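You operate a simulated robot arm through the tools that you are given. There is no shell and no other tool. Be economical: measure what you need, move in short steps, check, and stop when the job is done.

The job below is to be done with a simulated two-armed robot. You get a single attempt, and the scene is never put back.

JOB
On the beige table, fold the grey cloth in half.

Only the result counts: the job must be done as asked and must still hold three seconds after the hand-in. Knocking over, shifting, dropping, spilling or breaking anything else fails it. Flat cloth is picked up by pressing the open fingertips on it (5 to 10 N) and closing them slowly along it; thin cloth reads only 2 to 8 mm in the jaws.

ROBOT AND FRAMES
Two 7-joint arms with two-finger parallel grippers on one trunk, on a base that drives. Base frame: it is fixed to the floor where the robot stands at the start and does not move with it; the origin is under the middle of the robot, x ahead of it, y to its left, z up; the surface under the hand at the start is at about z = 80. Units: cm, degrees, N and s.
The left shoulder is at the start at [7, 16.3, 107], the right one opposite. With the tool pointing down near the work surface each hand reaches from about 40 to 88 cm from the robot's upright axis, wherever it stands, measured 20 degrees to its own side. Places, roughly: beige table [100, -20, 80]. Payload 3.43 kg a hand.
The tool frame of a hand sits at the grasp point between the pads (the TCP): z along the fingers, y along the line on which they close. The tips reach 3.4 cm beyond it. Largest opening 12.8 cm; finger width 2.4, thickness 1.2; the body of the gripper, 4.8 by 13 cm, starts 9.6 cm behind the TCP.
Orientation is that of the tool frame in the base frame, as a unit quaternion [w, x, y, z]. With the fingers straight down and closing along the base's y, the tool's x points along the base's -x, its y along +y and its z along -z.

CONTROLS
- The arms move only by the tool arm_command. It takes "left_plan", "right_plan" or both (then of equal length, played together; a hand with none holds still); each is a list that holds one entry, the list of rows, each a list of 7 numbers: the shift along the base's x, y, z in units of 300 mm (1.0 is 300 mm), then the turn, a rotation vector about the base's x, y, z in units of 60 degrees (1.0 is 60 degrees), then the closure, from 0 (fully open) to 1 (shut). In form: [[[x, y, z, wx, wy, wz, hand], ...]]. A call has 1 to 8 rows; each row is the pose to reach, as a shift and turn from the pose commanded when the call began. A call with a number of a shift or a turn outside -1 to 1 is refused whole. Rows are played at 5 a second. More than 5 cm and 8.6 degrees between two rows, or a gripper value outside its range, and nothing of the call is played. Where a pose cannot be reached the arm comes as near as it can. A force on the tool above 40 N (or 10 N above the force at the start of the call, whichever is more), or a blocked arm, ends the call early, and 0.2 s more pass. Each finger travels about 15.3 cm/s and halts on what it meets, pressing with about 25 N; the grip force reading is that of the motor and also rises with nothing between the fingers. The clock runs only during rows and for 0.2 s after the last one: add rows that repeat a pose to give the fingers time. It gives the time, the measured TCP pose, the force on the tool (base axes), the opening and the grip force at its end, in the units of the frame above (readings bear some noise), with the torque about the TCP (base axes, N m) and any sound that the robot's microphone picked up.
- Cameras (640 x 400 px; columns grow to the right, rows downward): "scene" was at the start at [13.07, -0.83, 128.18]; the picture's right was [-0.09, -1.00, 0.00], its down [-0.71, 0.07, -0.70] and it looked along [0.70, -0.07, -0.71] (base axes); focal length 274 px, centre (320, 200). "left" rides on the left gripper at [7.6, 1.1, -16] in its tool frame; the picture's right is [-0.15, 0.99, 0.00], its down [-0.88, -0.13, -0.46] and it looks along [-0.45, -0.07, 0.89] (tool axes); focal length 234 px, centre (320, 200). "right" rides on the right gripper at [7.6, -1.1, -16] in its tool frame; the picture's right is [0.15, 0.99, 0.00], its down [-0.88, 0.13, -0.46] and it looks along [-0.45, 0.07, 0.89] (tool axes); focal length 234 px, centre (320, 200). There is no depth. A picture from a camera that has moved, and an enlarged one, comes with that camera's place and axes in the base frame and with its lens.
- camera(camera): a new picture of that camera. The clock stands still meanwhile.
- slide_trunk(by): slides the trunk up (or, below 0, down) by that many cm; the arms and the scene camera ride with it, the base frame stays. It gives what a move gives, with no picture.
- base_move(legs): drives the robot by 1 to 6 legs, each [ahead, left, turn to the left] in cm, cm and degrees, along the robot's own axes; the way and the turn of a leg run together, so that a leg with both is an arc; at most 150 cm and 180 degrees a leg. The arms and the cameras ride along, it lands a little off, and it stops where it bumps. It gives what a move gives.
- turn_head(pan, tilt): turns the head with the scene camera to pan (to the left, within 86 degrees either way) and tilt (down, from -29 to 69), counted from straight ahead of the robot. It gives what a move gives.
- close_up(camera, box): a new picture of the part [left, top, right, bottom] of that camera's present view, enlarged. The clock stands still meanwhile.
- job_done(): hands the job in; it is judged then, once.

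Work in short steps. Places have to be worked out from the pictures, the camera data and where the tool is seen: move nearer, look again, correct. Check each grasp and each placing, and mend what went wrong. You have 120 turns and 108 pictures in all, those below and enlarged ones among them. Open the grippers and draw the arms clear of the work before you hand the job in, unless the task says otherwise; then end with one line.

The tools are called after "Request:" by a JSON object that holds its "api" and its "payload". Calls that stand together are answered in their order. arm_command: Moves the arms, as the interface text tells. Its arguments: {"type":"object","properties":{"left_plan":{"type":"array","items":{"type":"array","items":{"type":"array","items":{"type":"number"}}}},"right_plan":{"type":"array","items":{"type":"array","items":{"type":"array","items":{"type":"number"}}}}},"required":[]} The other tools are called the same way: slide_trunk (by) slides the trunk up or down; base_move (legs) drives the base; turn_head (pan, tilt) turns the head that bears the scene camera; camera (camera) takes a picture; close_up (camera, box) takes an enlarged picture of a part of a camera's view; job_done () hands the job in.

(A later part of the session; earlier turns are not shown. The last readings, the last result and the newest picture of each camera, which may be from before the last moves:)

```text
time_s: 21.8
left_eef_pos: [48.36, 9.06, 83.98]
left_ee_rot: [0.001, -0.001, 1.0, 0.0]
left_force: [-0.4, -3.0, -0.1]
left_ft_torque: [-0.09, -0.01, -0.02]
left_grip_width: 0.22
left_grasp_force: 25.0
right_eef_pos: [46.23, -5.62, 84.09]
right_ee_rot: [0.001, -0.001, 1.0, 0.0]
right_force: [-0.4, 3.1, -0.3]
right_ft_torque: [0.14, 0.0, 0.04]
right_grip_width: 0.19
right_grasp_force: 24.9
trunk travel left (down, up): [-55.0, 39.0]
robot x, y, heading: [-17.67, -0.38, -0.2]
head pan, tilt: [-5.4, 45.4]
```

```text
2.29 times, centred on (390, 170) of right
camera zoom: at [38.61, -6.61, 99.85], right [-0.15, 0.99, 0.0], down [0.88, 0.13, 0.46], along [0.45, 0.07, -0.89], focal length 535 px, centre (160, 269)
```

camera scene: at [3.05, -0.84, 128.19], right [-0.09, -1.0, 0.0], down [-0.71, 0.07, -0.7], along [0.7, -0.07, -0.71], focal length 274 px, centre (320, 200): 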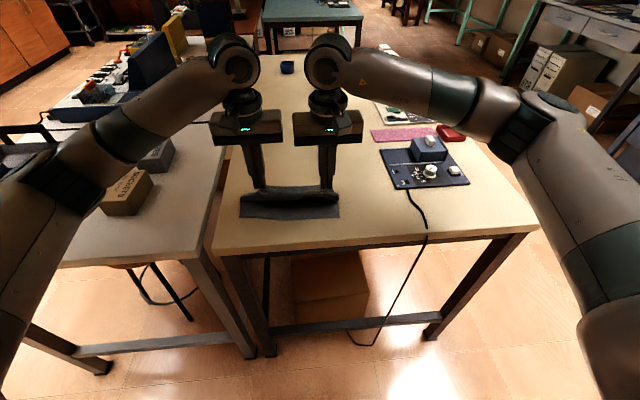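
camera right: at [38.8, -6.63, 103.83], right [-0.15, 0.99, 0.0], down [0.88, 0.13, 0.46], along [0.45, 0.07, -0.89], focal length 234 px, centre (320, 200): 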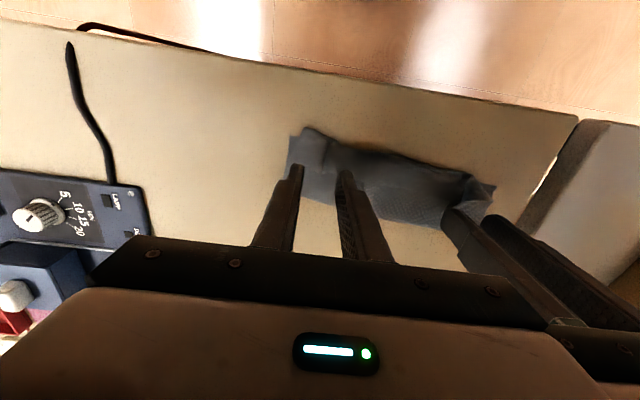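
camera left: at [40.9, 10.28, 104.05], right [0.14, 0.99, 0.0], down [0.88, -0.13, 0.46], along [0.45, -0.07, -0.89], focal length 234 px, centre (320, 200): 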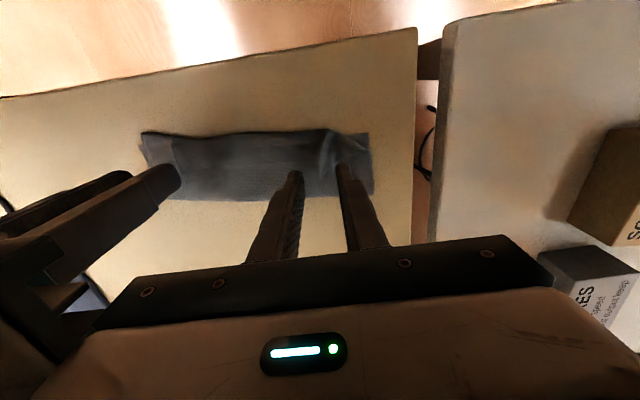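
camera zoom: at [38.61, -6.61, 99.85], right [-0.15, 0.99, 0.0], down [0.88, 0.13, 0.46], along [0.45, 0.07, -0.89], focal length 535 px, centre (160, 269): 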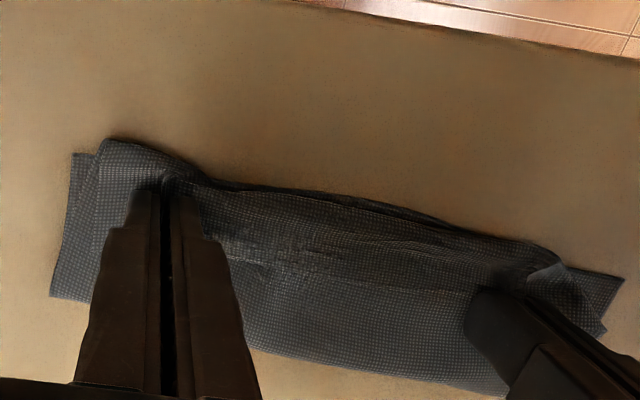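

Both ridges are held (2.2 and 1.9 mm). I lift and peel the top layer back over the intended fold line.

Request:
{"api": "arm_command", "payload": {"left_plan": [[[0, 0, 0.05, 0, 0, 0, 1], [0.02, 0, 0.11, 0, 0, 0, 1], [0.07, 0, 0.17, 0, 0, 0, 1], [0.14, 0, 0.21, 0, 0, 0, 1], [0.21, 0, 0.225, 0, 0, 0, 1], [0.28, 0, 0.22, 0, 0, 0, 1], [0.29, 0, 0.22, 0, 0, 0, 1]]], "right_plan": [[[0, 0, 0.05, 0, 0, 0, 1], [0.02, 0, 0.11, 0, 0, 0, 1], [0.07, 0, 0.17, 0, 0, 0, 1], [0.14, 0, 0.21, 0, 0, 0, 1], [0.21, 0, 0.225, 0, 0, 0, 1], [0.28, 0, 0.22, 0, 0, 0, 1], [0.3, 0, 0.22, 0, 0, 0, 1]]]}}

Request:
{"api": "camera", "payload": {"camera": "left"}}

Request:
{"api": "camera", "payload": {"camera": "right"}}

Request:
{"api": "close_up", "payload": {"camera": "scene", "box": [234, 140, 344, 226]}}

```text
time_s: 23.4
left_eef_pos: [57.03, 9.03, 90.74]
left_ee_rot: [0.002, -0.001, 1.0, 0.0]
left_force: [0.0, -3.3, 0.5]
left_ft_torque: [-0.1, -0.02, 0.01]
left_grip_width: 0.16
left_grasp_force: 25.2
right_eef_pos: [55.15, -5.58, 90.64]
right_ee_rot: [0.001, -0.002, 1.0, 0.0]
right_force: [0.3, 3.4, 0.2]
right_ft_torque: [0.1, 0.0, 0.07]
right_grip_width: 0.16
right_grasp_force: 25.2
trunk travel left (down, up): [-55.0, 39.0]
robot x, y, heading: [-18.01, 0.15, -0.1]
head pan, tilt: [-5.4, 45.4]
```

```text
72 pictures are left
camera left: at [49.4, 10.24, 106.69], right [0.14, 0.99, 0.0], down [0.88, -0.13, 0.46], along [0.45, -0.07, -0.89], focal length 234 px, centre (320, 200)
```

left: 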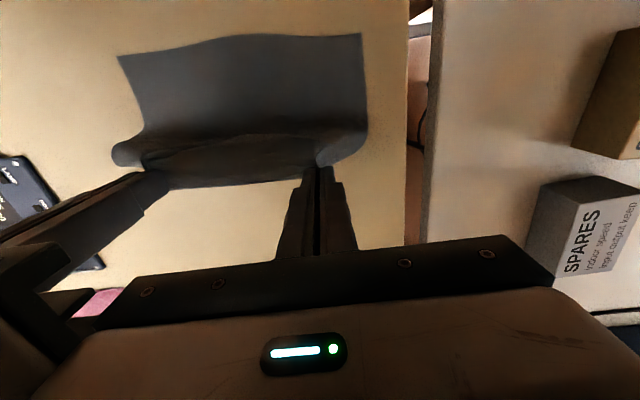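

```text
71 pictures are left
camera right: at [47.58, -6.59, 106.49], right [-0.15, 0.99, 0.0], down [0.88, 0.13, 0.46], along [0.45, 0.07, -0.89], focal length 234 px, centre (320, 200)
```

right: 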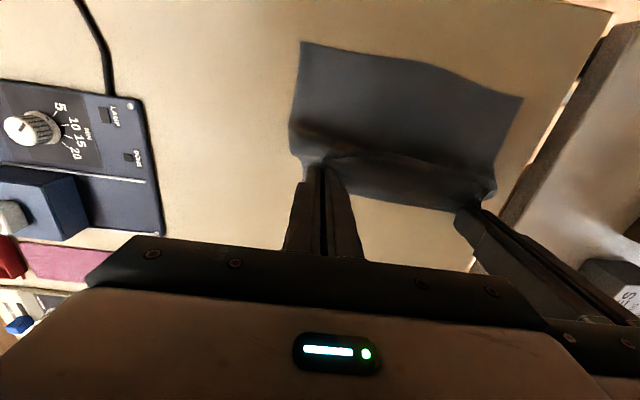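

```text
4.65 times, centred on (289, 183) of scene
camera zoom: at [-4.86, -0.82, 128.19], right [-0.09, -1.0, 0.0], down [-0.71, 0.07, -0.7], along [0.7, -0.07, -0.71], focal length 1275 px, centre (464, 279)
```

zoom: 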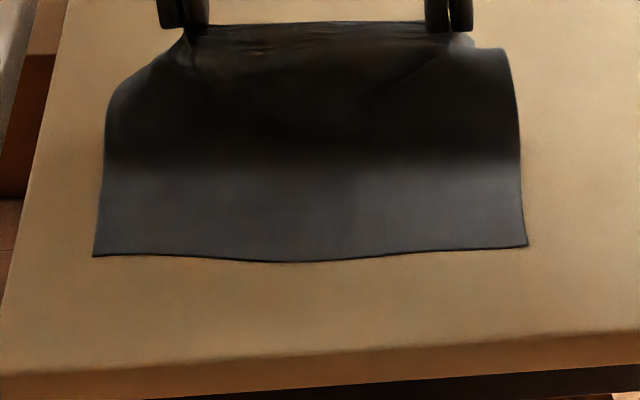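

The peel worked: the top half stands up over a crease near the true fold line and the near edge hasn't moved. Now I carry the edge over on a taut arc while tilting the fingers to 60°.

Request:
{"api": "arm_command", "payload": {"left_plan": [[[-0.056, 0.002, 0.014, 0, -0.125, 0, 1], [-0.117, 0.004, 0.025, 0, -0.25, 0, 1], [-0.178, 0.006, 0.017, 0, -0.375, 0, 1], [-0.238, 0.008, 0, 0, -0.5, 0, 1], [-0.29, 0.01, -0.028, 0, -0.625, 0, 1], [-0.334, 0.012, -0.058, 0, -0.75, 0, 1], [-0.368, 0.015, -0.092, 0, -0.875, 0, 1], [-0.392, 0.017, -0.128, 0, -1.0, 0, 1]]], "right_plan": [[[-0.056, 0.002, 0.014, 0, -0.125, 0, 1], [-0.117, 0.004, 0.025, 0, -0.25, 0, 1], [-0.178, 0.006, 0.017, 0, -0.375, 0, 1], [-0.238, 0.008, 0, 0, -0.5, 0, 1], [-0.29, 0.01, -0.028, 0, -0.625, 0, 1], [-0.334, 0.012, -0.058, 0, -0.75, 0, 1], [-0.368, 0.015, -0.092, 0, -0.875, 0, 1], [-0.392, 0.017, -0.128, 0, -1.0, 0, 1]]]}}

Request:
{"api": "camera", "payload": {"camera": "left"}}

Request:
{"api": "camera", "payload": {"camera": "right"}}

Request:
{"api": "camera", "payload": {"camera": "scene"}}

```text
time_s: 25.2
left_eef_pos: [45.14, 9.56, 86.77]
left_ee_rot: [0.501, 0.0, 0.866, -0.001]
left_force: [0.9, -3.1, 0.5]
left_ft_torque: [-0.08, 0.02, -0.09]
left_grip_width: 0.17
left_grasp_force: 24.9
right_eef_pos: [43.51, -4.88, 86.86]
right_ee_rot: [0.502, -0.001, 0.865, 0.002]
right_force: [0.2, 3.2, 0.7]
right_ft_torque: [0.03, -0.01, 0.12]
right_grip_width: 0.17
right_grasp_force: 25.0
trunk travel left (down, up): [-55.0, 39.0]
robot x, y, heading: [-18.23, -0.15, 0.1]
head pan, tilt: [-5.4, 45.4]
```

```text
69 pictures are left
camera left: at [27.56, 10.75, 88.23], right [0.07, 0.99, 0.12], down [0.04, -0.13, 0.99], along [1.0, -0.07, -0.05], focal length 234 px, centre (320, 200)
```

left: 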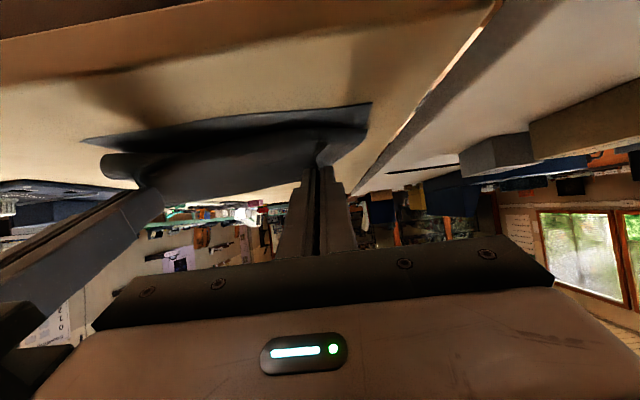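

```text
68 pictures are left
camera right: at [25.85, -6.04, 88.03], right [-0.07, 0.99, -0.13], down [0.04, 0.13, 0.99], along [1.0, 0.07, -0.05], focal length 234 px, centre (320, 200)
```

right: 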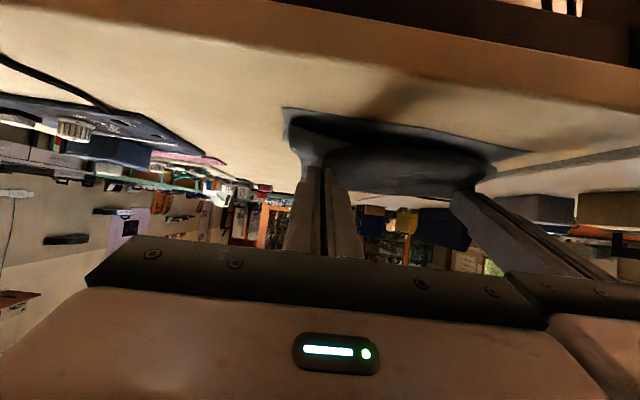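

```text
67 pictures are left
camera scene: at [-4.85, -0.79, 128.2], right [-0.09, -1.0, 0.0], down [-0.71, 0.07, -0.7], along [0.7, -0.07, -0.71], focal length 274 px, centre (320, 200)
```

scene: 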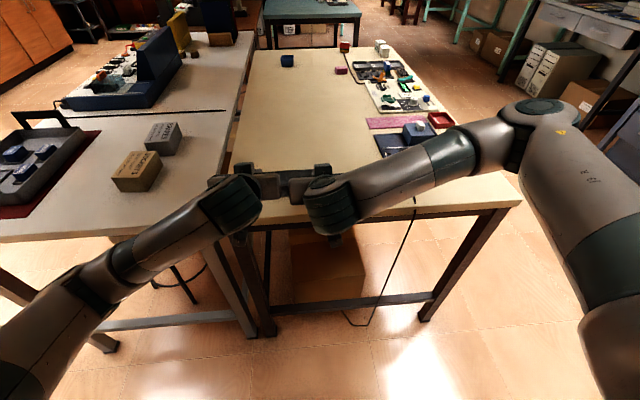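

The cloth is carried over without slack towards the robot. I continue tilting to 86° while lowering near the near edge; the gripper bodies stay off the table edge (x≈37.4).

Request:
{"api": "arm_command", "payload": {"left_plan": [[[-0.026, 0.002, -0.035, 0, -0.117, 0, 1], [-0.047, 0.004, -0.078, 0, -0.233, 0, 1], [-0.06, 0.006, -0.116, 0, -0.333, 0, 1], [-0.068, 0.007, -0.154, 0, -0.433, 0, 1], [-0.068, 0.007, -0.154, 0, -0.433, 0, 1]]], "right_plan": [[[-0.026, 0.002, -0.035, 0, -0.117, 0, 1], [-0.047, 0.004, -0.078, 0, -0.233, 0, 1], [-0.06, 0.006, -0.116, 0, -0.333, 0, 1], [-0.068, 0.007, -0.154, 0, -0.433, 0, 1], [-0.068, 0.007, -0.154, 0, -0.433, 0, 1]]]}}

Request:
{"api": "camera", "payload": {"camera": "left"}}

Request:
{"api": "close_up", "payload": {"camera": "scene", "box": [200, 140, 360, 240]}}

```text
time_s: 26.4
left_eef_pos: [43.22, 9.85, 82.17]
left_ee_rot: [0.683, 0.0, 0.731, -0.001]
left_force: [0.2, 0.0, 0.0]
left_ft_torque: [-0.01, -0.05, -0.01]
left_grip_width: 0.2
left_grasp_force: 24.7
right_eef_pos: [41.16, -3.25, 83.12]
right_ee_rot: [0.681, 0.003, 0.733, -0.003]
right_force: [0.3, 0.2, -0.1]
right_ft_torque: [0.02, 0.0, -0.01]
right_grip_width: 0.17
right_grasp_force: 25.5
right hand out of reach, approached as far as the arm can: row 4, 5
trunk travel left (down, up): [-55.0, 39.0]
robot x, y, heading: [-17.57, -0.08, -0.1]
head pan, tilt: [-5.4, 45.4]
```

```text
66 pictures are left
camera left: at [26.72, 10.93, 75.75], right [0.01, 0.99, 0.14], down [-0.4, -0.13, 0.91], along [0.92, -0.07, 0.39], focal length 234 px, centre (320, 200)
```

left: 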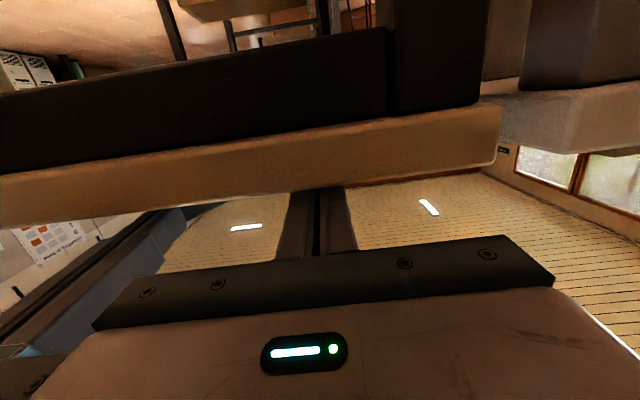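

```text
4.00 times, centred on (280, 190) of scene
camera zoom: at [-4.83, -0.91, 128.18], right [-0.09, -1.0, 0.0], down [-0.71, 0.07, -0.7], along [0.7, -0.07, -0.71], focal length 1096 px, centre (480, 240)
```

zoom: 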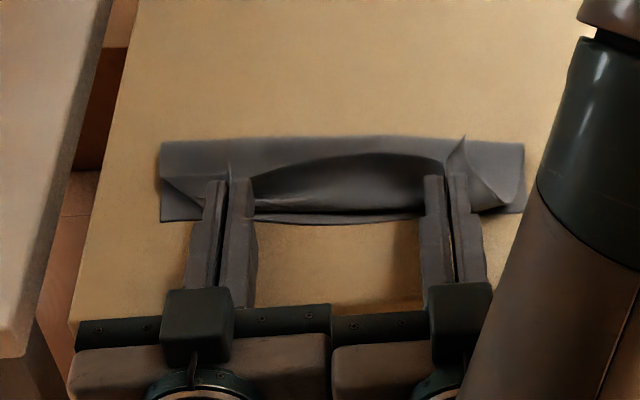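

The right hand hit a reach limit at 86° and drifted 1.8 cm inward, slackening the edge. I bring it back to about 74° tilt and its proper place.

Request:
{"api": "arm_command", "payload": {"right_plan": [[[0.002, -0.006, 0.012, 0, 0.1, 0, 1], [0.005, -0.011, 0.023, 0, 0.2, 0, 1], [0.005, -0.011, 0.023, 0, 0.2, 0, 1]]]}}

```text
time_s: 27.2
left_eef_pos: [43.27, 9.86, 82.23]
left_ee_rot: [0.683, -0.001, 0.731, 0.0]
left_force: [0.7, 0.2, -0.3]
left_ft_torque: [0.02, 0.03, 0.03]
left_grip_width: 0.21
left_grasp_force: 25.3
right_eef_pos: [41.29, -3.49, 84.06]
right_ee_rot: [0.601, -0.002, 0.799, 0.001]
right_force: [-0.7, -0.4, 0.5]
right_ft_torque: [0.03, -0.01, 0.02]
right_grip_width: 0.14
right_grasp_force: 25.3
trunk travel left (down, up): [-55.0, 39.0]
robot x, y, heading: [-17.94, -0.1, -0.0]
head pan, tilt: [-5.4, 45.4]
```

Relative moves count from the reached pose. Now I shift the right hand outward 1.6 cm and down 1 cm.

Request:
{"api": "arm_command", "payload": {"right_plan": [[[0.003, -0.02, -0.01, 0, 0, 0, 1], [0.006, -0.04, -0.025, 0, 0, 0, 1], [0.006, -0.053, -0.035, 0, 0, 0, 1], [0.006, -0.053, -0.035, 0, 0, 0, 1]]]}}

Request:
{"api": "close_up", "payload": {"camera": "scene", "box": [200, 140, 360, 240]}}

Request:
{"api": "camera", "payload": {"camera": "right"}}

```text
time_s: 28.2
left_eef_pos: [43.14, 9.8, 82.25]
left_ee_rot: [0.682, -0.001, 0.731, -0.001]
left_force: [-0.9, -6.4, 0.1]
left_ft_torque: [-0.04, 0.01, -0.3]
left_grip_width: 0.21
left_grasp_force: 24.7
right_eef_pos: [41.63, -5.12, 82.79]
right_ee_rot: [0.603, 0.0, 0.798, 0.0]
right_force: [0.7, 7.8, 0.0]
right_ft_torque: [0.03, 0.04, 0.22]
right_grip_width: 0.18
right_grasp_force: 24.9
trunk travel left (down, up): [-55.0, 39.0]
robot x, y, heading: [-17.69, -0.03, -0.1]
head pan, tilt: [-5.4, 45.4]
```

```text
4.00 times, centred on (280, 190) of scene
camera zoom: at [-4.86, -0.82, 128.18], right [-0.09, -1.0, 0.0], down [-0.71, 0.07, -0.7], along [0.7, -0.07, -0.71], focal length 1096 px, centre (480, 240)
```

zoom: 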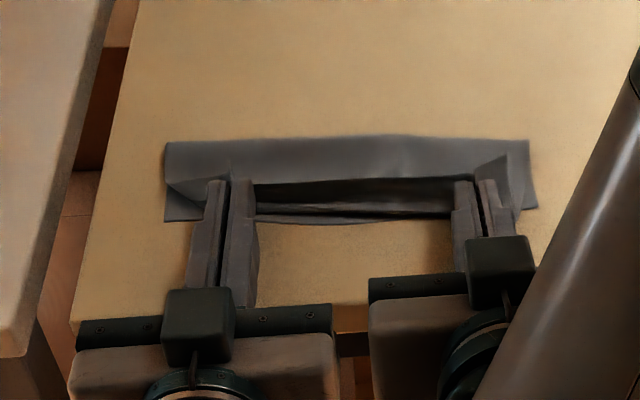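

```text
63 pictures are left
camera right: at [24.06, -6.16, 79.86], right [-0.04, 0.99, -0.14], down [-0.2, 0.13, 0.97], along [0.98, 0.07, 0.19], focal length 234 px, centre (320, 200)
```

right: 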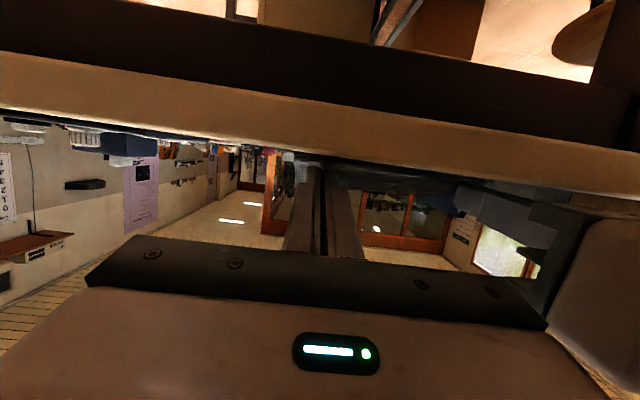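

The edge now stands nearly upright at the near edge, taut between the hands. I pull 0.8 cm more towards the robot while lowering, to take out the last bulge.

Request:
{"api": "arm_command", "payload": {"left_plan": [[[-0.013, -0.003, -0.003, 0, 0, 0, 1], [-0.027, -0.006, -0.01, 0, 0, 0, 1], [-0.027, -0.006, -0.013, 0, 0, 0, 1]]], "right_plan": [[[-0.013, 0.003, -0.003, 0, 0, 0, 1], [-0.027, 0.006, -0.01, 0, 0, 0, 1], [-0.027, 0.006, -0.013, 0, 0, 0, 1]]]}}

Request:
{"api": "close_up", "payload": {"camera": "scene", "box": [220, 155, 350, 215]}}

```text
time_s: 29.0
left_eef_pos: [42.29, 9.59, 81.79]
left_ee_rot: [0.683, -0.001, 0.73, -0.001]
left_force: [-0.4, -3.7, 3.3]
left_ft_torque: [-0.05, -0.09, -0.13]
left_grip_width: 0.2
left_grasp_force: 24.6
right_eef_pos: [40.65, -5.02, 82.57]
right_ee_rot: [0.602, -0.001, 0.799, 0.001]
right_force: [1.1, 3.5, 1.2]
right_ft_torque: [0.03, -0.06, 0.12]
right_grip_width: 0.16
right_grasp_force: 25.5
trunk travel left (down, up): [-55.0, 39.0]
robot x, y, heading: [-17.99, -0.1, 0.1]
head pan, tilt: [-5.4, 45.4]
```

```text
4.92 times, centred on (285, 185) of scene
camera zoom: at [-4.9, -0.84, 128.2], right [-0.09, -1.0, 0.0], down [-0.71, 0.07, -0.7], along [0.7, -0.07, -0.71], focal length 1350 px, centre (492, 274)
```

zoom: 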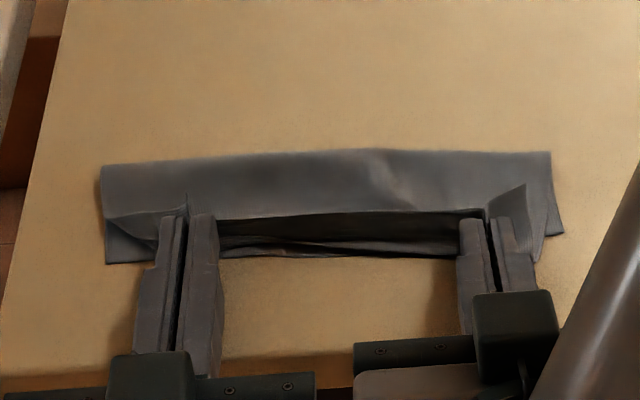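

The held edge is close to the near edge. I open the fingers gently, then back straight out by driving the base away.

Request:
{"api": "arm_command", "payload": {"left_plan": [[[0, 0, 0, 0, 0, 0, 0.96], [0, 0, 0, 0, 0, 0, 0.92], [0, 0, 0, 0, 0, 0, 0.88], [0, 0, 0, 0, 0, 0, 0.84], [0, 0, 0, 0, 0, 0, 0.84]]], "right_plan": [[[0, 0, 0, 0, 0, 0, 0.96], [0, 0, 0, 0, 0, 0, 0.92], [0, 0, 0, 0, 0, 0, 0.88], [0, 0, 0, 0, 0, 0, 0.84], [0, 0, 0, 0, 0, 0, 0.84]]]}}

Request:
{"api": "close_up", "payload": {"camera": "scene", "box": [220, 155, 350, 215]}}

Request:
{"api": "base_move", "payload": {"legs": [[-12, 0, 0]]}}

Request:
{"api": "close_up", "payload": {"camera": "scene", "box": [220, 130, 350, 200]}}

```text
time_s: 30.2
left_eef_pos: [42.31, 9.74, 81.75]
left_ee_rot: [0.682, 0.0, 0.731, -0.001]
left_force: [-0.1, -0.5, 0.3]
left_ft_torque: [-0.01, 0.0, -0.03]
left_grip_width: 2.07
left_grasp_force: 0.0
right_eef_pos: [40.62, -5.0, 82.47]
right_ee_rot: [0.602, -0.001, 0.799, 0.0]
right_force: [-0.3, 0.5, -0.1]
right_ft_torque: [0.03, 0.01, -0.01]
right_grip_width: 2.04
right_grasp_force: 0.1
trunk travel left (down, up): [-55.0, 39.0]
robot x, y, heading: [-17.79, -0.17, -0.1]
head pan, tilt: [-5.4, 45.4]
```

```text
4.92 times, centred on (285, 185) of scene
camera zoom: at [-4.85, -0.83, 128.18], right [-0.09, -1.0, 0.0], down [-0.71, 0.07, -0.7], along [0.7, -0.07, -0.71], focal length 1350 px, centre (492, 274)
```

zoom: 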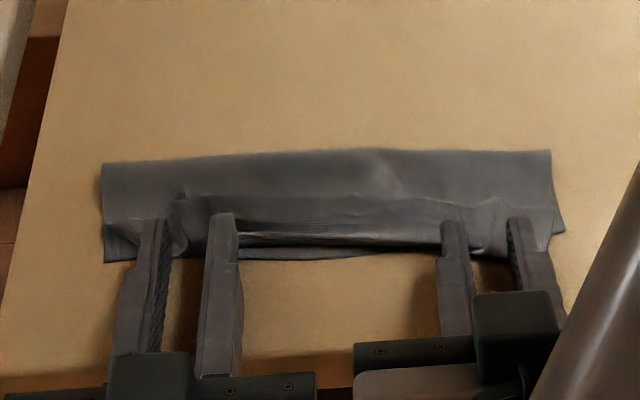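

```text
time_s: 31.4
left_eef_pos: [30.34, 9.63, 81.85]
left_ee_rot: [0.684, -0.001, 0.73, 0.0]
left_force: [-0.8, -0.6, 0.8]
left_ft_torque: [0.0, 0.01, -0.02]
left_grip_width: 2.07
left_grasp_force: 0.0
right_eef_pos: [28.68, -5.03, 82.53]
right_ee_rot: [0.603, -0.002, 0.798, 0.001]
right_force: [0.4, 0.5, -0.1]
right_ft_torque: [-0.04, -0.02, 0.0]
right_grip_width: 2.03
right_grasp_force: 0.1
trunk travel left (down, up): [-55.0, 39.0]
robot x, y, heading: [-29.76, -0.18, 0.1]
head pan, tilt: [-5.4, 45.4]
```

```text
4.92 times, centred on (285, 165) of scene
camera zoom: at [-16.98, -0.83, 128.2], right [-0.09, -1.0, 0.0], down [-0.71, 0.07, -0.7], along [0.7, -0.06, -0.71], focal length 1350 px, centre (492, 372)
```

zoom: 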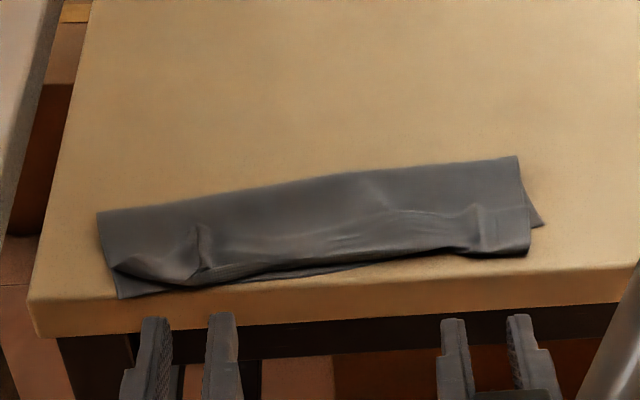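

The left fingers dragged the cloth a bit, and the lip is still turned back. I raise the arms, level the hands and look properly.

Request:
{"api": "arm_command", "payload": {"left_plan": [[[-0.03, 0.02, 0.1, 0, 0.12, 0, 0.84], [-0.03, 0.05, 0.2, 0, 0.25, 0, 0.84], [-0.03, 0.1, 0.3, 0, 0.37, 0, 0.84], [0.0, 0.15, 0.4, 0, 0.5, 0, 0.84], [0.05, 0.2, 0.5, 0, 0.62, 0, 0.84], [0.1, 0.25, 0.6, 0, 0.75, 0, 0.84], [0.15, 0.3, 0.65, 0, 0.87, 0, 0.84], [0.2, 0.35, 0.65, 0, 1.0, 0, 0.84]]], "right_plan": [[[-0.03, -0.02, 0.1, 0, 0.12, 0, 0.84], [-0.03, -0.05, 0.2, 0, 0.25, 0, 0.84], [-0.03, -0.1, 0.3, 0, 0.37, 0, 0.84], [0.0, -0.15, 0.4, 0, 0.5, 0, 0.84], [0.05, -0.2, 0.5, 0, 0.62, 0, 0.84], [0.1, -0.25, 0.6, 0, 0.75, 0, 0.84], [0.15, -0.3, 0.65, 0, 0.87, 0, 0.84], [0.2, -0.35, 0.65, 0, 1.0, 0, 0.84]]]}}

Request:
{"api": "base_move", "payload": {"legs": [[12, 0, 0]]}}

Request:
{"api": "camera", "payload": {"camera": "scene"}}

Request:
{"api": "close_up", "payload": {"camera": "scene", "box": [220, 150, 350, 230]}}

```text
time_s: 33.2
left_eef_pos: [45.66, 23.45, 97.28]
left_ee_rot: [0.224, -0.001, 0.975, -0.001]
left_force: [0.1, -0.5, -0.1]
left_ft_torque: [-0.04, -0.04, -0.05]
left_grip_width: 2.06
left_grasp_force: 0.0
left hand out of reach, approached as far as the arm can: row 4, 5, 6, 7, 8
right_eef_pos: [34.74, -15.39, 101.99]
right_ee_rot: [0.121, -0.001, 0.993, 0.0]
right_force: [0.3, 0.4, -0.2]
right_ft_torque: [-0.02, 0.0, -0.04]
right_grip_width: 2.03
right_grasp_force: 0.0
trunk travel left (down, up): [-55.0, 39.0]
robot x, y, heading: [-30.01, 0.21, 0.1]
head pan, tilt: [-5.4, 45.4]
```

```text
time_s: 34.5
left_eef_pos: [57.49, 23.62, 97.54]
left_ee_rot: [0.226, -0.001, 0.974, 0.0]
left_force: [0.9, 0.1, -0.2]
left_ft_torque: [0.02, 0.02, -0.01]
left_grip_width: 2.05
left_grasp_force: 0.0
right_eef_pos: [46.74, -15.34, 101.95]
right_ee_rot: [0.123, -0.002, 0.992, 0.001]
right_force: [0.5, 0.2, 1.1]
right_ft_torque: [-0.02, -0.02, 0.03]
right_grip_width: 2.06
right_grasp_force: 0.1
trunk travel left (down, up): [-55.0, 39.0]
robot x, y, heading: [-18.25, -0.3, 0.1]
head pan, tilt: [-5.4, 45.4]
```

```text
59 pictures are left
camera scene: at [-4.89, -0.79, 128.18], right [-0.09, -1.0, 0.0], down [-0.71, 0.06, -0.7], along [0.7, -0.06, -0.71], focal length 274 px, centre (320, 200)
```

scene: 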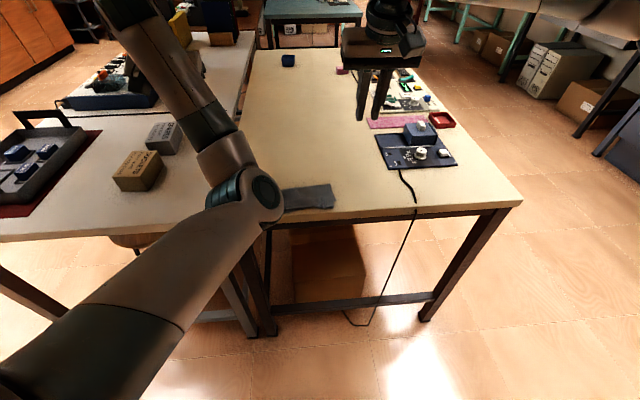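

```text
4.92 times, centred on (285, 190) of scene
camera zoom: at [-4.89, -0.79, 128.18], right [-0.09, -1.0, 0.0], down [-0.71, 0.06, -0.7], along [0.7, -0.06, -0.71], focal length 1350 px, centre (492, 249)
```

zoom: 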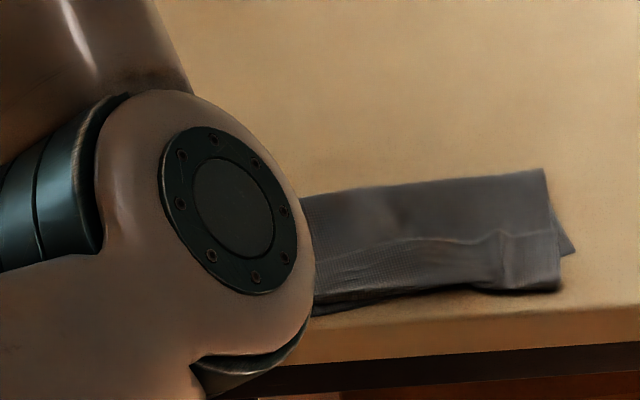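

The left arm ended with its elbow over the cloth. I take the left hand up and back towards its starting posture.

Request:
{"api": "arm_command", "payload": {"left_plan": [[[0.0, 0.02, 0.06, 0, 0, 0, 0.84], [0.0, 0.04, 0.12, 0, 0.05, 0, 0.84], [0.0, 0.04, 0.18, 0, 0.1, 0, 0.84], [-0.03, 0.04, 0.24, 0, 0.2, 0, 0.84], [-0.06, 0.04, 0.3, 0, 0.3, 0, 0.84], [-0.1, 0.04, 0.3, 0, 0.4, 0, 0.84], [-0.15, 0.04, 0.3, 0, 0.435, 0, 0.84], [-0.2, 0.04, 0.3, 0, 0.435, 0, 0.84]]]}}

Request:
{"api": "camera", "payload": {"camera": "scene"}}

```text
time_s: 36.3
left_eef_pos: [54.9, 26.18, 106.55]
left_ee_rot: [0.009, -0.002, 1.0, 0.001]
left_force: [0.1, -0.7, 0.1]
left_ft_torque: [0.0, 0.0, -0.01]
left_grip_width: 2.06
left_grasp_force: 0.1
left hand out of reach, approached as far as the arm can: row 2, 3, 4, 5, 6, 7, 8
right_eef_pos: [46.66, -15.31, 102.02]
right_ee_rot: [0.123, -0.002, 0.992, 0.001]
right_force: [-0.1, -0.4, -0.4]
right_ft_torque: [-0.02, 0.02, -0.01]
right_grip_width: 2.05
right_grasp_force: 0.1
trunk travel left (down, up): [-55.0, 39.0]
robot x, y, heading: [-17.94, 0.18, 0.2]
head pan, tilt: [-5.4, 45.4]
```

```text
57 pictures are left
camera scene: at [-4.88, -0.75, 128.18], right [-0.09, -1.0, 0.0], down [-0.71, 0.06, -0.7], along [0.7, -0.06, -0.71], focal length 274 px, centre (320, 200)
```

scene: 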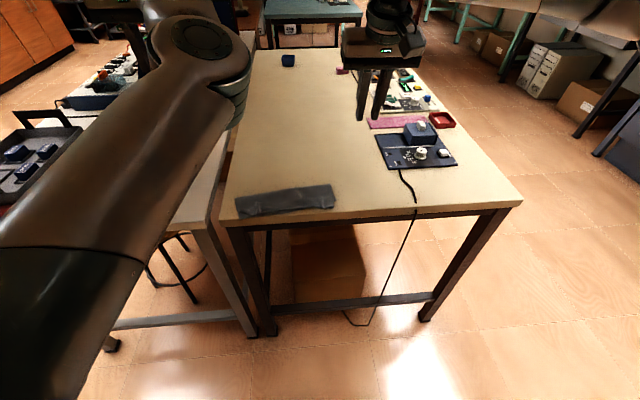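

Now the cloth is visible; I look closely at it.

Request:
{"api": "close_up", "payload": {"camera": "scene", "box": [228, 172, 342, 226]}}

Request:
{"api": "camera", "payload": {"camera": "right"}}

Request:
{"api": "camera", "payload": {"camera": "left"}}

```text
5.61 times, centred on (285, 199) of scene
camera zoom: at [-4.88, -0.75, 128.18], right [-0.09, -1.0, 0.0], down [-0.71, 0.06, -0.7], along [0.7, -0.06, -0.71], focal length 1539 px, centre (516, 206)
```

zoom: 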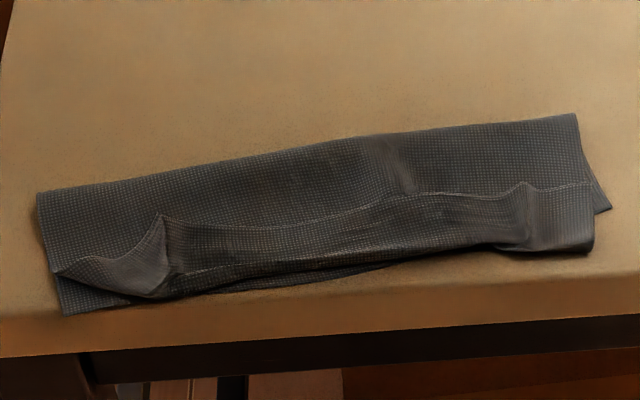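

```text
55 pictures are left
camera right: at [35.46, -16.43, 115.52], right [-0.14, 0.99, -0.03], down [0.74, 0.13, 0.66], along [0.65, 0.07, -0.75], focal length 234 px, centre (320, 200)
```

right: 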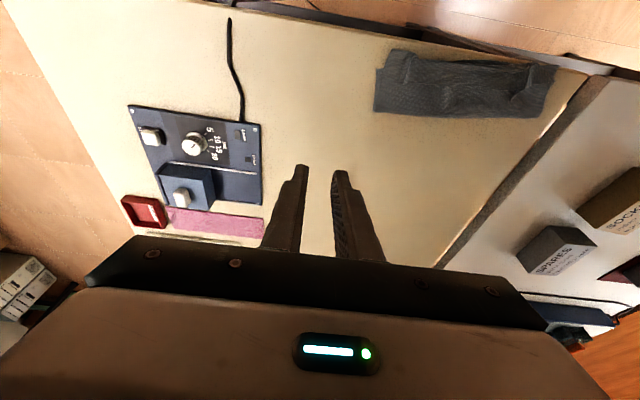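

```text
54 pictures are left
camera left: at [46.95, 27.31, 122.39], right [0.14, 0.99, 0.0], down [0.87, -0.13, 0.47], along [0.47, -0.06, -0.88], focal length 234 px, centre (320, 200)
```

left: 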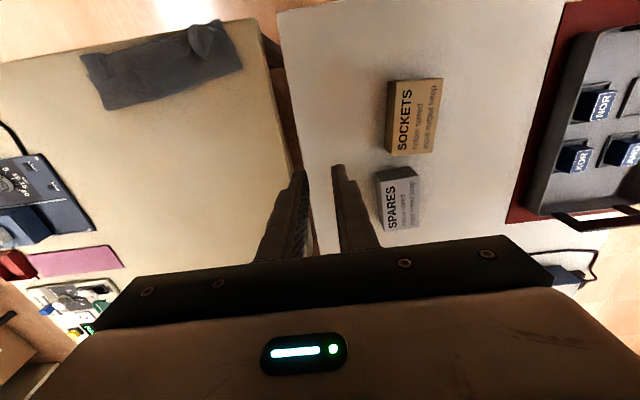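

The lip still lies turned back, and the cloth now sits at the table's front edge. My new plan is to unfold it, let the near edge overhang the table slightly, fold the far edge over so gravity lets the free edge hang straight, then pull the folded cloth back on. First I recover the left arm's posture.

Request:
{"api": "arm_command", "payload": {"left_plan": [[[-0.06, -0.02, 0.0, 0, 0, 0, 0.84], [-0.12, -0.04, 0.0, 0, 0, 0, 0.84], [-0.18, -0.06, 0.0, 0, 0, 0, 0.84], [-0.24, -0.08, 0.0, 0, 0, 0, 0.84], [-0.3, -0.1, 0.0, 0, 0, 0, 0.84], [-0.36, -0.12, 0.0, 0, 0, 0, 0.84], [-0.4, -0.15, 0, 0, 0, 0, 0.84], [-0.4, -0.15, 0, 0, 0, 0, 0.84]]]}}

Request:
{"api": "camera", "payload": {"camera": "scene"}}

```text
time_s: 38.1
left_eef_pos: [53.87, 27.18, 106.54]
left_ee_rot: [0.0, -0.002, 1.0, 0.001]
left_force: [0.0, -0.1, -0.4]
left_ft_torque: [-0.01, 0.0, 0.02]
left_grip_width: 2.05
left_grasp_force: 0.1
left hand out of reach, approached as far as the arm can: row 1, 2, 3, 4, 5, 6, 7, 8
right_eef_pos: [46.63, -15.29, 102.03]
right_ee_rot: [0.123, -0.002, 0.992, 0.001]
right_force: [0.6, 1.4, 0.1]
right_ft_torque: [-0.01, 0.05, 0.0]
right_grip_width: 2.06
right_grasp_force: 0.0
trunk travel left (down, up): [-55.0, 39.0]
robot x, y, heading: [-18.09, -0.07, 0.1]
head pan, tilt: [-5.4, 45.4]
```

```text
53 pictures are left
camera scene: at [-4.93, -0.79, 128.18], right [-0.09, -1.0, 0.0], down [-0.71, 0.06, -0.7], along [0.7, -0.06, -0.71], focal length 274 px, centre (320, 200)
```

scene: 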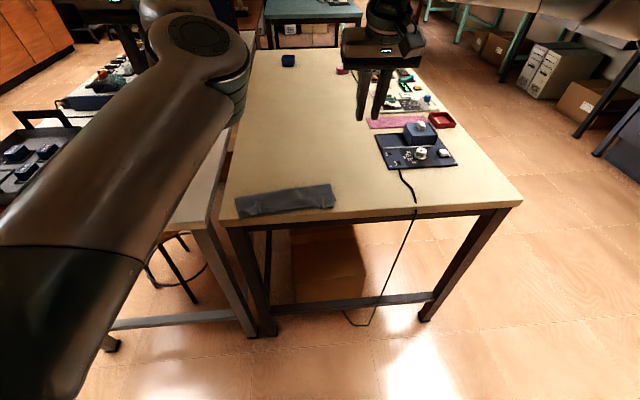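

The left arm is up against a joint limit. I try opening its posture by moving the hand outward to the left and up.

Request:
{"api": "arm_command", "payload": {"left_plan": [[[0.0, 0.1, 0.0, 0, 0, 0, 0.84], [0.0, 0.2, 0.03, 0, 0, 0, 0.84], [0.0, 0.3, 0.06, 0, 0, 0, 0.84], [0.0, 0.4, 0.1, 0, 0, 0, 0.84], [0, 0.5, 0.12, 0, 0, 0, 0.84], [0, 0.6, 0.12, 0, 0, 0, 0.84], [-0.05, 0.7, 0.12, 0, 0, 0, 0.84], [-0.1, 0.8, 0.12, 0, 0, 0, 0.84]]]}}

Request:
{"api": "camera", "payload": {"camera": "scene"}}

```text
time_s: 39.9
left_eef_pos: [50.82, 51.43, 109.86]
left_ee_rot: [0.001, -0.002, 1.0, 0.001]
left_force: [-0.2, -0.4, 0.0]
left_ft_torque: [-0.06, 0.01, 0.0]
left_grip_width: 2.02
left_grasp_force: 0.1
right_eef_pos: [46.7, -15.23, 102.07]
right_ee_rot: [0.123, -0.002, 0.992, 0.0]
right_force: [0.6, -0.1, 0.8]
right_ft_torque: [-0.04, -0.01, -0.04]
right_grip_width: 2.05
right_grasp_force: 0.1
trunk travel left (down, up): [-55.0, 39.0]
robot x, y, heading: [-17.37, 0.05, 0.3]
head pan, tilt: [-5.4, 45.4]
```

```text
52 pictures are left
camera scene: at [-4.95, -0.65, 128.19], right [-0.09, -1.0, 0.0], down [-0.71, 0.06, -0.7], along [0.7, -0.06, -0.71], focal length 274 px, centre (320, 200)
```

scene: 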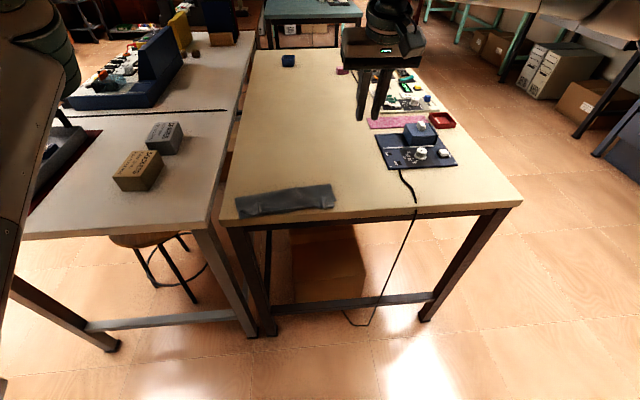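

It moves freely again. I pull it back in x first, then inward.

Request:
{"api": "arm_command", "payload": {"left_plan": [[[-0.1, 0, 0, 0, 0, 0, 0.84], [-0.2, -0.03, 0, 0, 0, 0, 0.84], [-0.3, -0.08, 0, 0, 0, 0, 0.84], [-0.38, -0.16, -0.03, 0, 0, 0, 0.84], [-0.42, -0.28, -0.06, 0, 0, 0, 0.84], [-0.42, -0.42, -0.1, 0, 0, 0, 0.84], [-0.42, -0.56, -0.14, 0, 0, 0, 0.84], [-0.42, -0.7, -0.18, 0, 0, 0, 0.84]]]}}

Request:
{"api": "camera", "payload": {"camera": "scene"}}

```text
time_s: 41.7
left_eef_pos: [42.72, 37.07, 104.64]
left_ee_rot: [0.001, -0.001, 1.0, 0.001]
left_force: [0.3, -0.7, 0.5]
left_ft_torque: [-0.03, 0.03, 0.02]
left_grip_width: 2.08
left_grasp_force: 0.1
left hand out of reach, approached as far as the arm can: row 7, 8
right_eef_pos: [46.92, -15.45, 101.81]
right_ee_rot: [0.12, -0.001, 0.993, 0.001]
right_force: [0.1, 0.3, -0.1]
right_ft_torque: [0.03, 0.06, 0.03]
right_grip_width: 2.05
right_grasp_force: 0.0
trunk travel left (down, up): [-55.0, 39.0]
robot x, y, heading: [-18.1, -0.3, 0.3]
head pan, tilt: [-5.4, 45.4]
```

```text
51 pictures are left
camera scene: at [-4.69, -0.88, 128.15], right [-0.09, -1.0, 0.0], down [-0.71, 0.07, -0.7], along [0.7, -0.06, -0.71], focal length 274 px, centre (320, 200)
```

scene: 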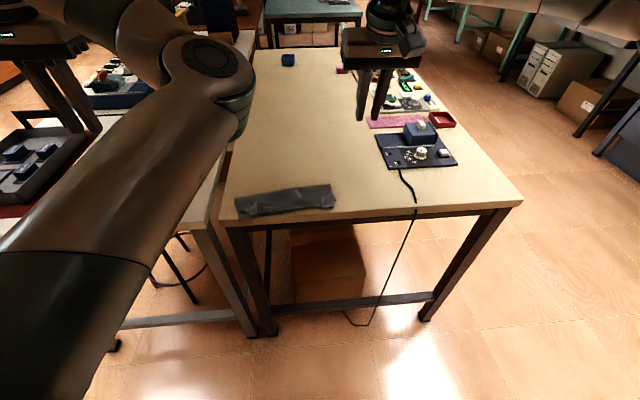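

The left elbow is flipped inward. I try yawing the left hand clockwise to swing the elbow back out.

Request:
{"api": "arm_command", "payload": {"left_plan": [[[0, 0.05, 0.03, 0, 0, -0.12, 0.84], [0, 0.1, 0.06, 0, 0, -0.24, 0.84], [0, 0.15, 0.09, 0, 0, -0.36, 0.84], [0, 0.2, 0.1, 0, 0, -0.48, 0.84], [0, 0.2, 0.1, 0, 0, -0.6, 0.84], [0, 0.2, 0.1, 0, 0, -0.72, 0.84], [0, 0.2, 0.1, 0, 0, -0.84, 0.84], [0, 0.2, 0.1, 0, 0, -0.96, 0.84]]]}}

Request:
{"api": "turn_head", "payload": {"pan": 25, "tilt": 30}}

Request:
{"api": "camera", "payload": {"camera": "scene"}}

```text
time_s: 43.5
left_eef_pos: [42.64, 43.12, 107.77]
left_ee_rot: [0.0, 0.481, 0.877, 0.001]
left_force: [1.1, -0.9, -0.3]
left_ft_torque: [0.02, 0.01, 0.0]
left_grip_width: 2.04
left_grasp_force: 0.1
right_eef_pos: [46.61, -15.36, 102.06]
right_ee_rot: [0.123, -0.002, 0.992, 0.001]
right_force: [0.5, 0.3, 0.4]
right_ft_torque: [0.0, 0.01, 0.0]
right_grip_width: 2.06
right_grasp_force: 0.1
trunk travel left (down, up): [-55.0, 39.0]
robot x, y, heading: [-18.16, -0.14, 0.1]
head pan, tilt: [-5.4, 45.4]
```

```text
time_s: 44.4
left_eef_pos: [42.59, 43.11, 107.66]
left_ee_rot: [0.001, 0.48, 0.877, 0.0]
left_force: [0.0, -0.1, 0.0]
left_ft_torque: [0.01, -0.02, -0.01]
left_grip_width: 2.03
left_grasp_force: 0.0
right_eef_pos: [46.72, -15.37, 102.03]
right_ee_rot: [0.123, -0.002, 0.992, 0.001]
right_force: [-0.5, 0.1, -0.5]
right_ft_torque: [0.03, 0.0, 0.04]
right_grip_width: 2.05
right_grasp_force: 0.2
trunk travel left (down, up): [-55.0, 39.0]
robot x, y, heading: [-17.83, -0.11, 0.2]
head pan, tilt: [25.0, 30.0]
```

```text
50 pictures are left
camera scene: at [-4.81, 3.8, 130.49], right [0.43, -0.91, 0.0], down [-0.45, -0.21, -0.87], along [0.78, 0.37, -0.5], focal length 274 px, centre (320, 200)
```

scene: 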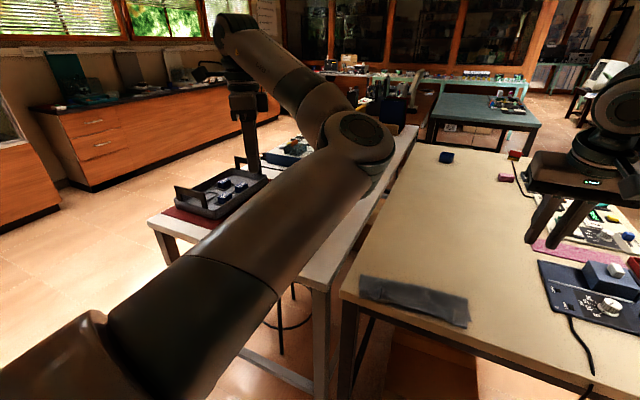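

The elbow is still inward (forearm folding back left). I continue the yaw to push the wrist to its limit and swing the elbow.

Request:
{"api": "arm_command", "payload": {"left_plan": [[[0, 0.03, 0.03, 0, 0, -0.125, 0.84], [0, 0.06, 0.06, 0, 0, -0.25, 0.84], [0, 0.1, 0.1, 0, 0, -0.375, 0.84], [0, 0.1, 0.1, 0, 0, -0.5, 0.84], [0, 0.1, 0.1, 0, 0, -0.625, 0.84], [0, 0.1, 0.1, 0, 0, -0.75, 0.84], [0, 0.1, 0.1, 0, 0, -0.875, 0.84], [0, 0.1, 0.1, 0, 0, -1.0, 0.84]]]}}

Request:
{"api": "arm_command", "payload": {"left_plan": [[[0, 0, 0, 0, 0, -0.125, 0.84], [0, 0, 0, 0, 0, -0.25, 0.84], [0, 0, 0, 0, 0, -0.375, 0.84], [0, 0, 0, 0, 0, -0.5, 0.84], [0, 0, 0, 0, 0, -0.625, 0.84], [0, 0, 0, 0, 0, -0.75, 0.84], [0, 0, 0, 0, 0, -0.875, 0.84], [0, 0, 0, 0, 0, -1.0, 0.84]]]}}

Request:
{"api": "camera", "payload": {"camera": "scene"}}

```text
time_s: 46.2
left_eef_pos: [42.78, 46.3, 110.76]
left_ee_rot: [0.001, 0.855, 0.518, 0.001]
left_force: [-0.1, 0.0, -1.6]
left_ft_torque: [-0.04, 0.03, -0.01]
left_grip_width: 2.04
left_grasp_force: 0.0
right_eef_pos: [46.66, -15.27, 102.1]
right_ee_rot: [0.121, -0.002, 0.993, 0.001]
right_force: [-0.2, -2.3, -0.6]
right_ft_torque: [-0.03, 0.02, 0.02]
right_grip_width: 2.09
right_grasp_force: 0.0
trunk travel left (down, up): [-55.0, 39.0]
robot x, y, heading: [-18.19, -0.15, 0.0]
head pan, tilt: [25.0, 30.0]
```

```text
time_s: 48.0
left_eef_pos: [43.51, 45.8, 111.62]
left_ee_rot: [-0.003, 0.935, 0.355, -0.002]
left_force: [-0.7, 0.0, 0.0]
left_ft_torque: [0.02, 0.01, -0.03]
left_grip_width: 2.03
left_grasp_force: 0.1
left hand out of reach, approached as far as the arm can: row 3, 4, 5, 6, 7, 8
right_eef_pos: [46.6, -15.39, 102.03]
right_ee_rot: [0.122, -0.002, 0.992, 0.001]
right_force: [1.0, -0.7, -0.1]
right_ft_torque: [0.0, 0.01, 0.01]
right_grip_width: 2.05
right_grasp_force: 0.0
trunk travel left (down, up): [-55.0, 39.0]
robot x, y, heading: [-18.15, 0.03, 0.0]
head pan, tilt: [25.0, 30.0]
```

```text
49 pictures are left
camera scene: at [-4.81, 3.8, 130.5], right [0.43, -0.9, 0.0], down [-0.45, -0.21, -0.87], along [0.78, 0.37, -0.5], focal length 274 px, centre (320, 200)
```

scene: 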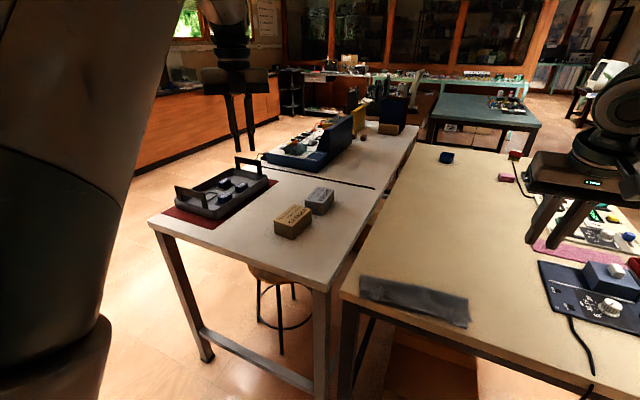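

It worked: the elbow has swung up. Now I turn the hand's yaw back while watching the elbow.

Request:
{"api": "arm_command", "payload": {"left_plan": [[[0, 0, 0, 0, 0, 0.125, 0.84], [0, 0, 0, 0, 0, 0.25, 0.84], [0, 0, 0, 0, 0, 0.375, 0.84], [0, 0, 0, 0, 0, 0.5, 0.84], [0, 0, 0, 0, 0, 0.625, 0.84], [0, 0, 0, 0, 0, 0.75, 0.84], [0, 0, 0, 0, 0, 0.875, 0.84], [0, 0, 0, 0, 0, 1.0, 0.84]]]}}

Request:
{"api": "arm_command", "payload": {"left_plan": [[[0, 0, 0, 0, 0, 0.125, 0.84], [0, 0, 0, 0, 0, 0.25, 0.84], [0, 0, 0, 0, 0, 0.375, 0.84], [0, 0, 0, 0, 0, 0.5, 0.84], [0, 0, 0, 0, 0, 0.625, 0.84], [0, 0, 0, 0, 0, 0.75, 0.84], [0, 0, 0, 0, 0, 0.875, 0.84], [0, 0, 0, 0, 0, 1.0, 0.84]]]}}

Request:
{"api": "camera", "payload": {"camera": "scene"}}

```text
time_s: 49.8
left_eef_pos: [43.48, 45.8, 111.64]
left_ee_rot: [-0.002, 0.632, 0.775, -0.005]
left_force: [0.1, 0.5, 0.2]
left_ft_torque: [0.0, 0.06, 0.01]
left_grip_width: 2.05
left_grasp_force: 0.0
right_eef_pos: [46.67, -15.4, 101.97]
right_ee_rot: [0.122, -0.001, 0.993, 0.001]
right_force: [-0.1, 0.7, -0.6]
right_ft_torque: [0.03, -0.01, 0.0]
right_grip_width: 2.04
right_grasp_force: 0.1
trunk travel left (down, up): [-55.0, 39.0]
robot x, y, heading: [-17.81, 0.12, 0.1]
head pan, tilt: [25.0, 30.0]
```

```text
time_s: 51.6
left_eef_pos: [43.4, 45.81, 111.65]
left_ee_rot: [0.001, 0.16, 0.987, -0.005]
left_force: [1.3, -0.7, -0.4]
left_ft_torque: [0.04, -0.03, 0.0]
left_grip_width: 2.05
left_grasp_force: 0.1
right_eef_pos: [46.63, -15.35, 102.03]
right_ee_rot: [0.122, -0.002, 0.992, 0.001]
right_force: [0.9, -0.4, 1.3]
right_ft_torque: [-0.01, -0.03, 0.04]
right_grip_width: 2.06
right_grasp_force: 0.0
trunk travel left (down, up): [-55.0, 39.0]
robot x, y, heading: [-18.07, -0.27, -0.0]
head pan, tilt: [25.0, 30.0]
```

```text
48 pictures are left
camera scene: at [-4.81, 3.81, 130.5], right [0.43, -0.9, 0.0], down [-0.45, -0.21, -0.87], along [0.78, 0.37, -0.5], focal length 274 px, centre (320, 200)
```

scene: 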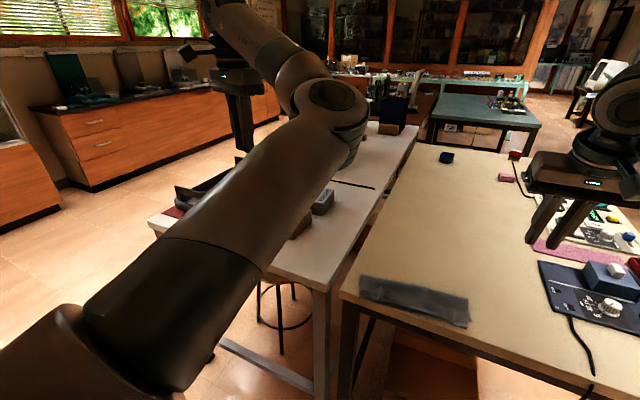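

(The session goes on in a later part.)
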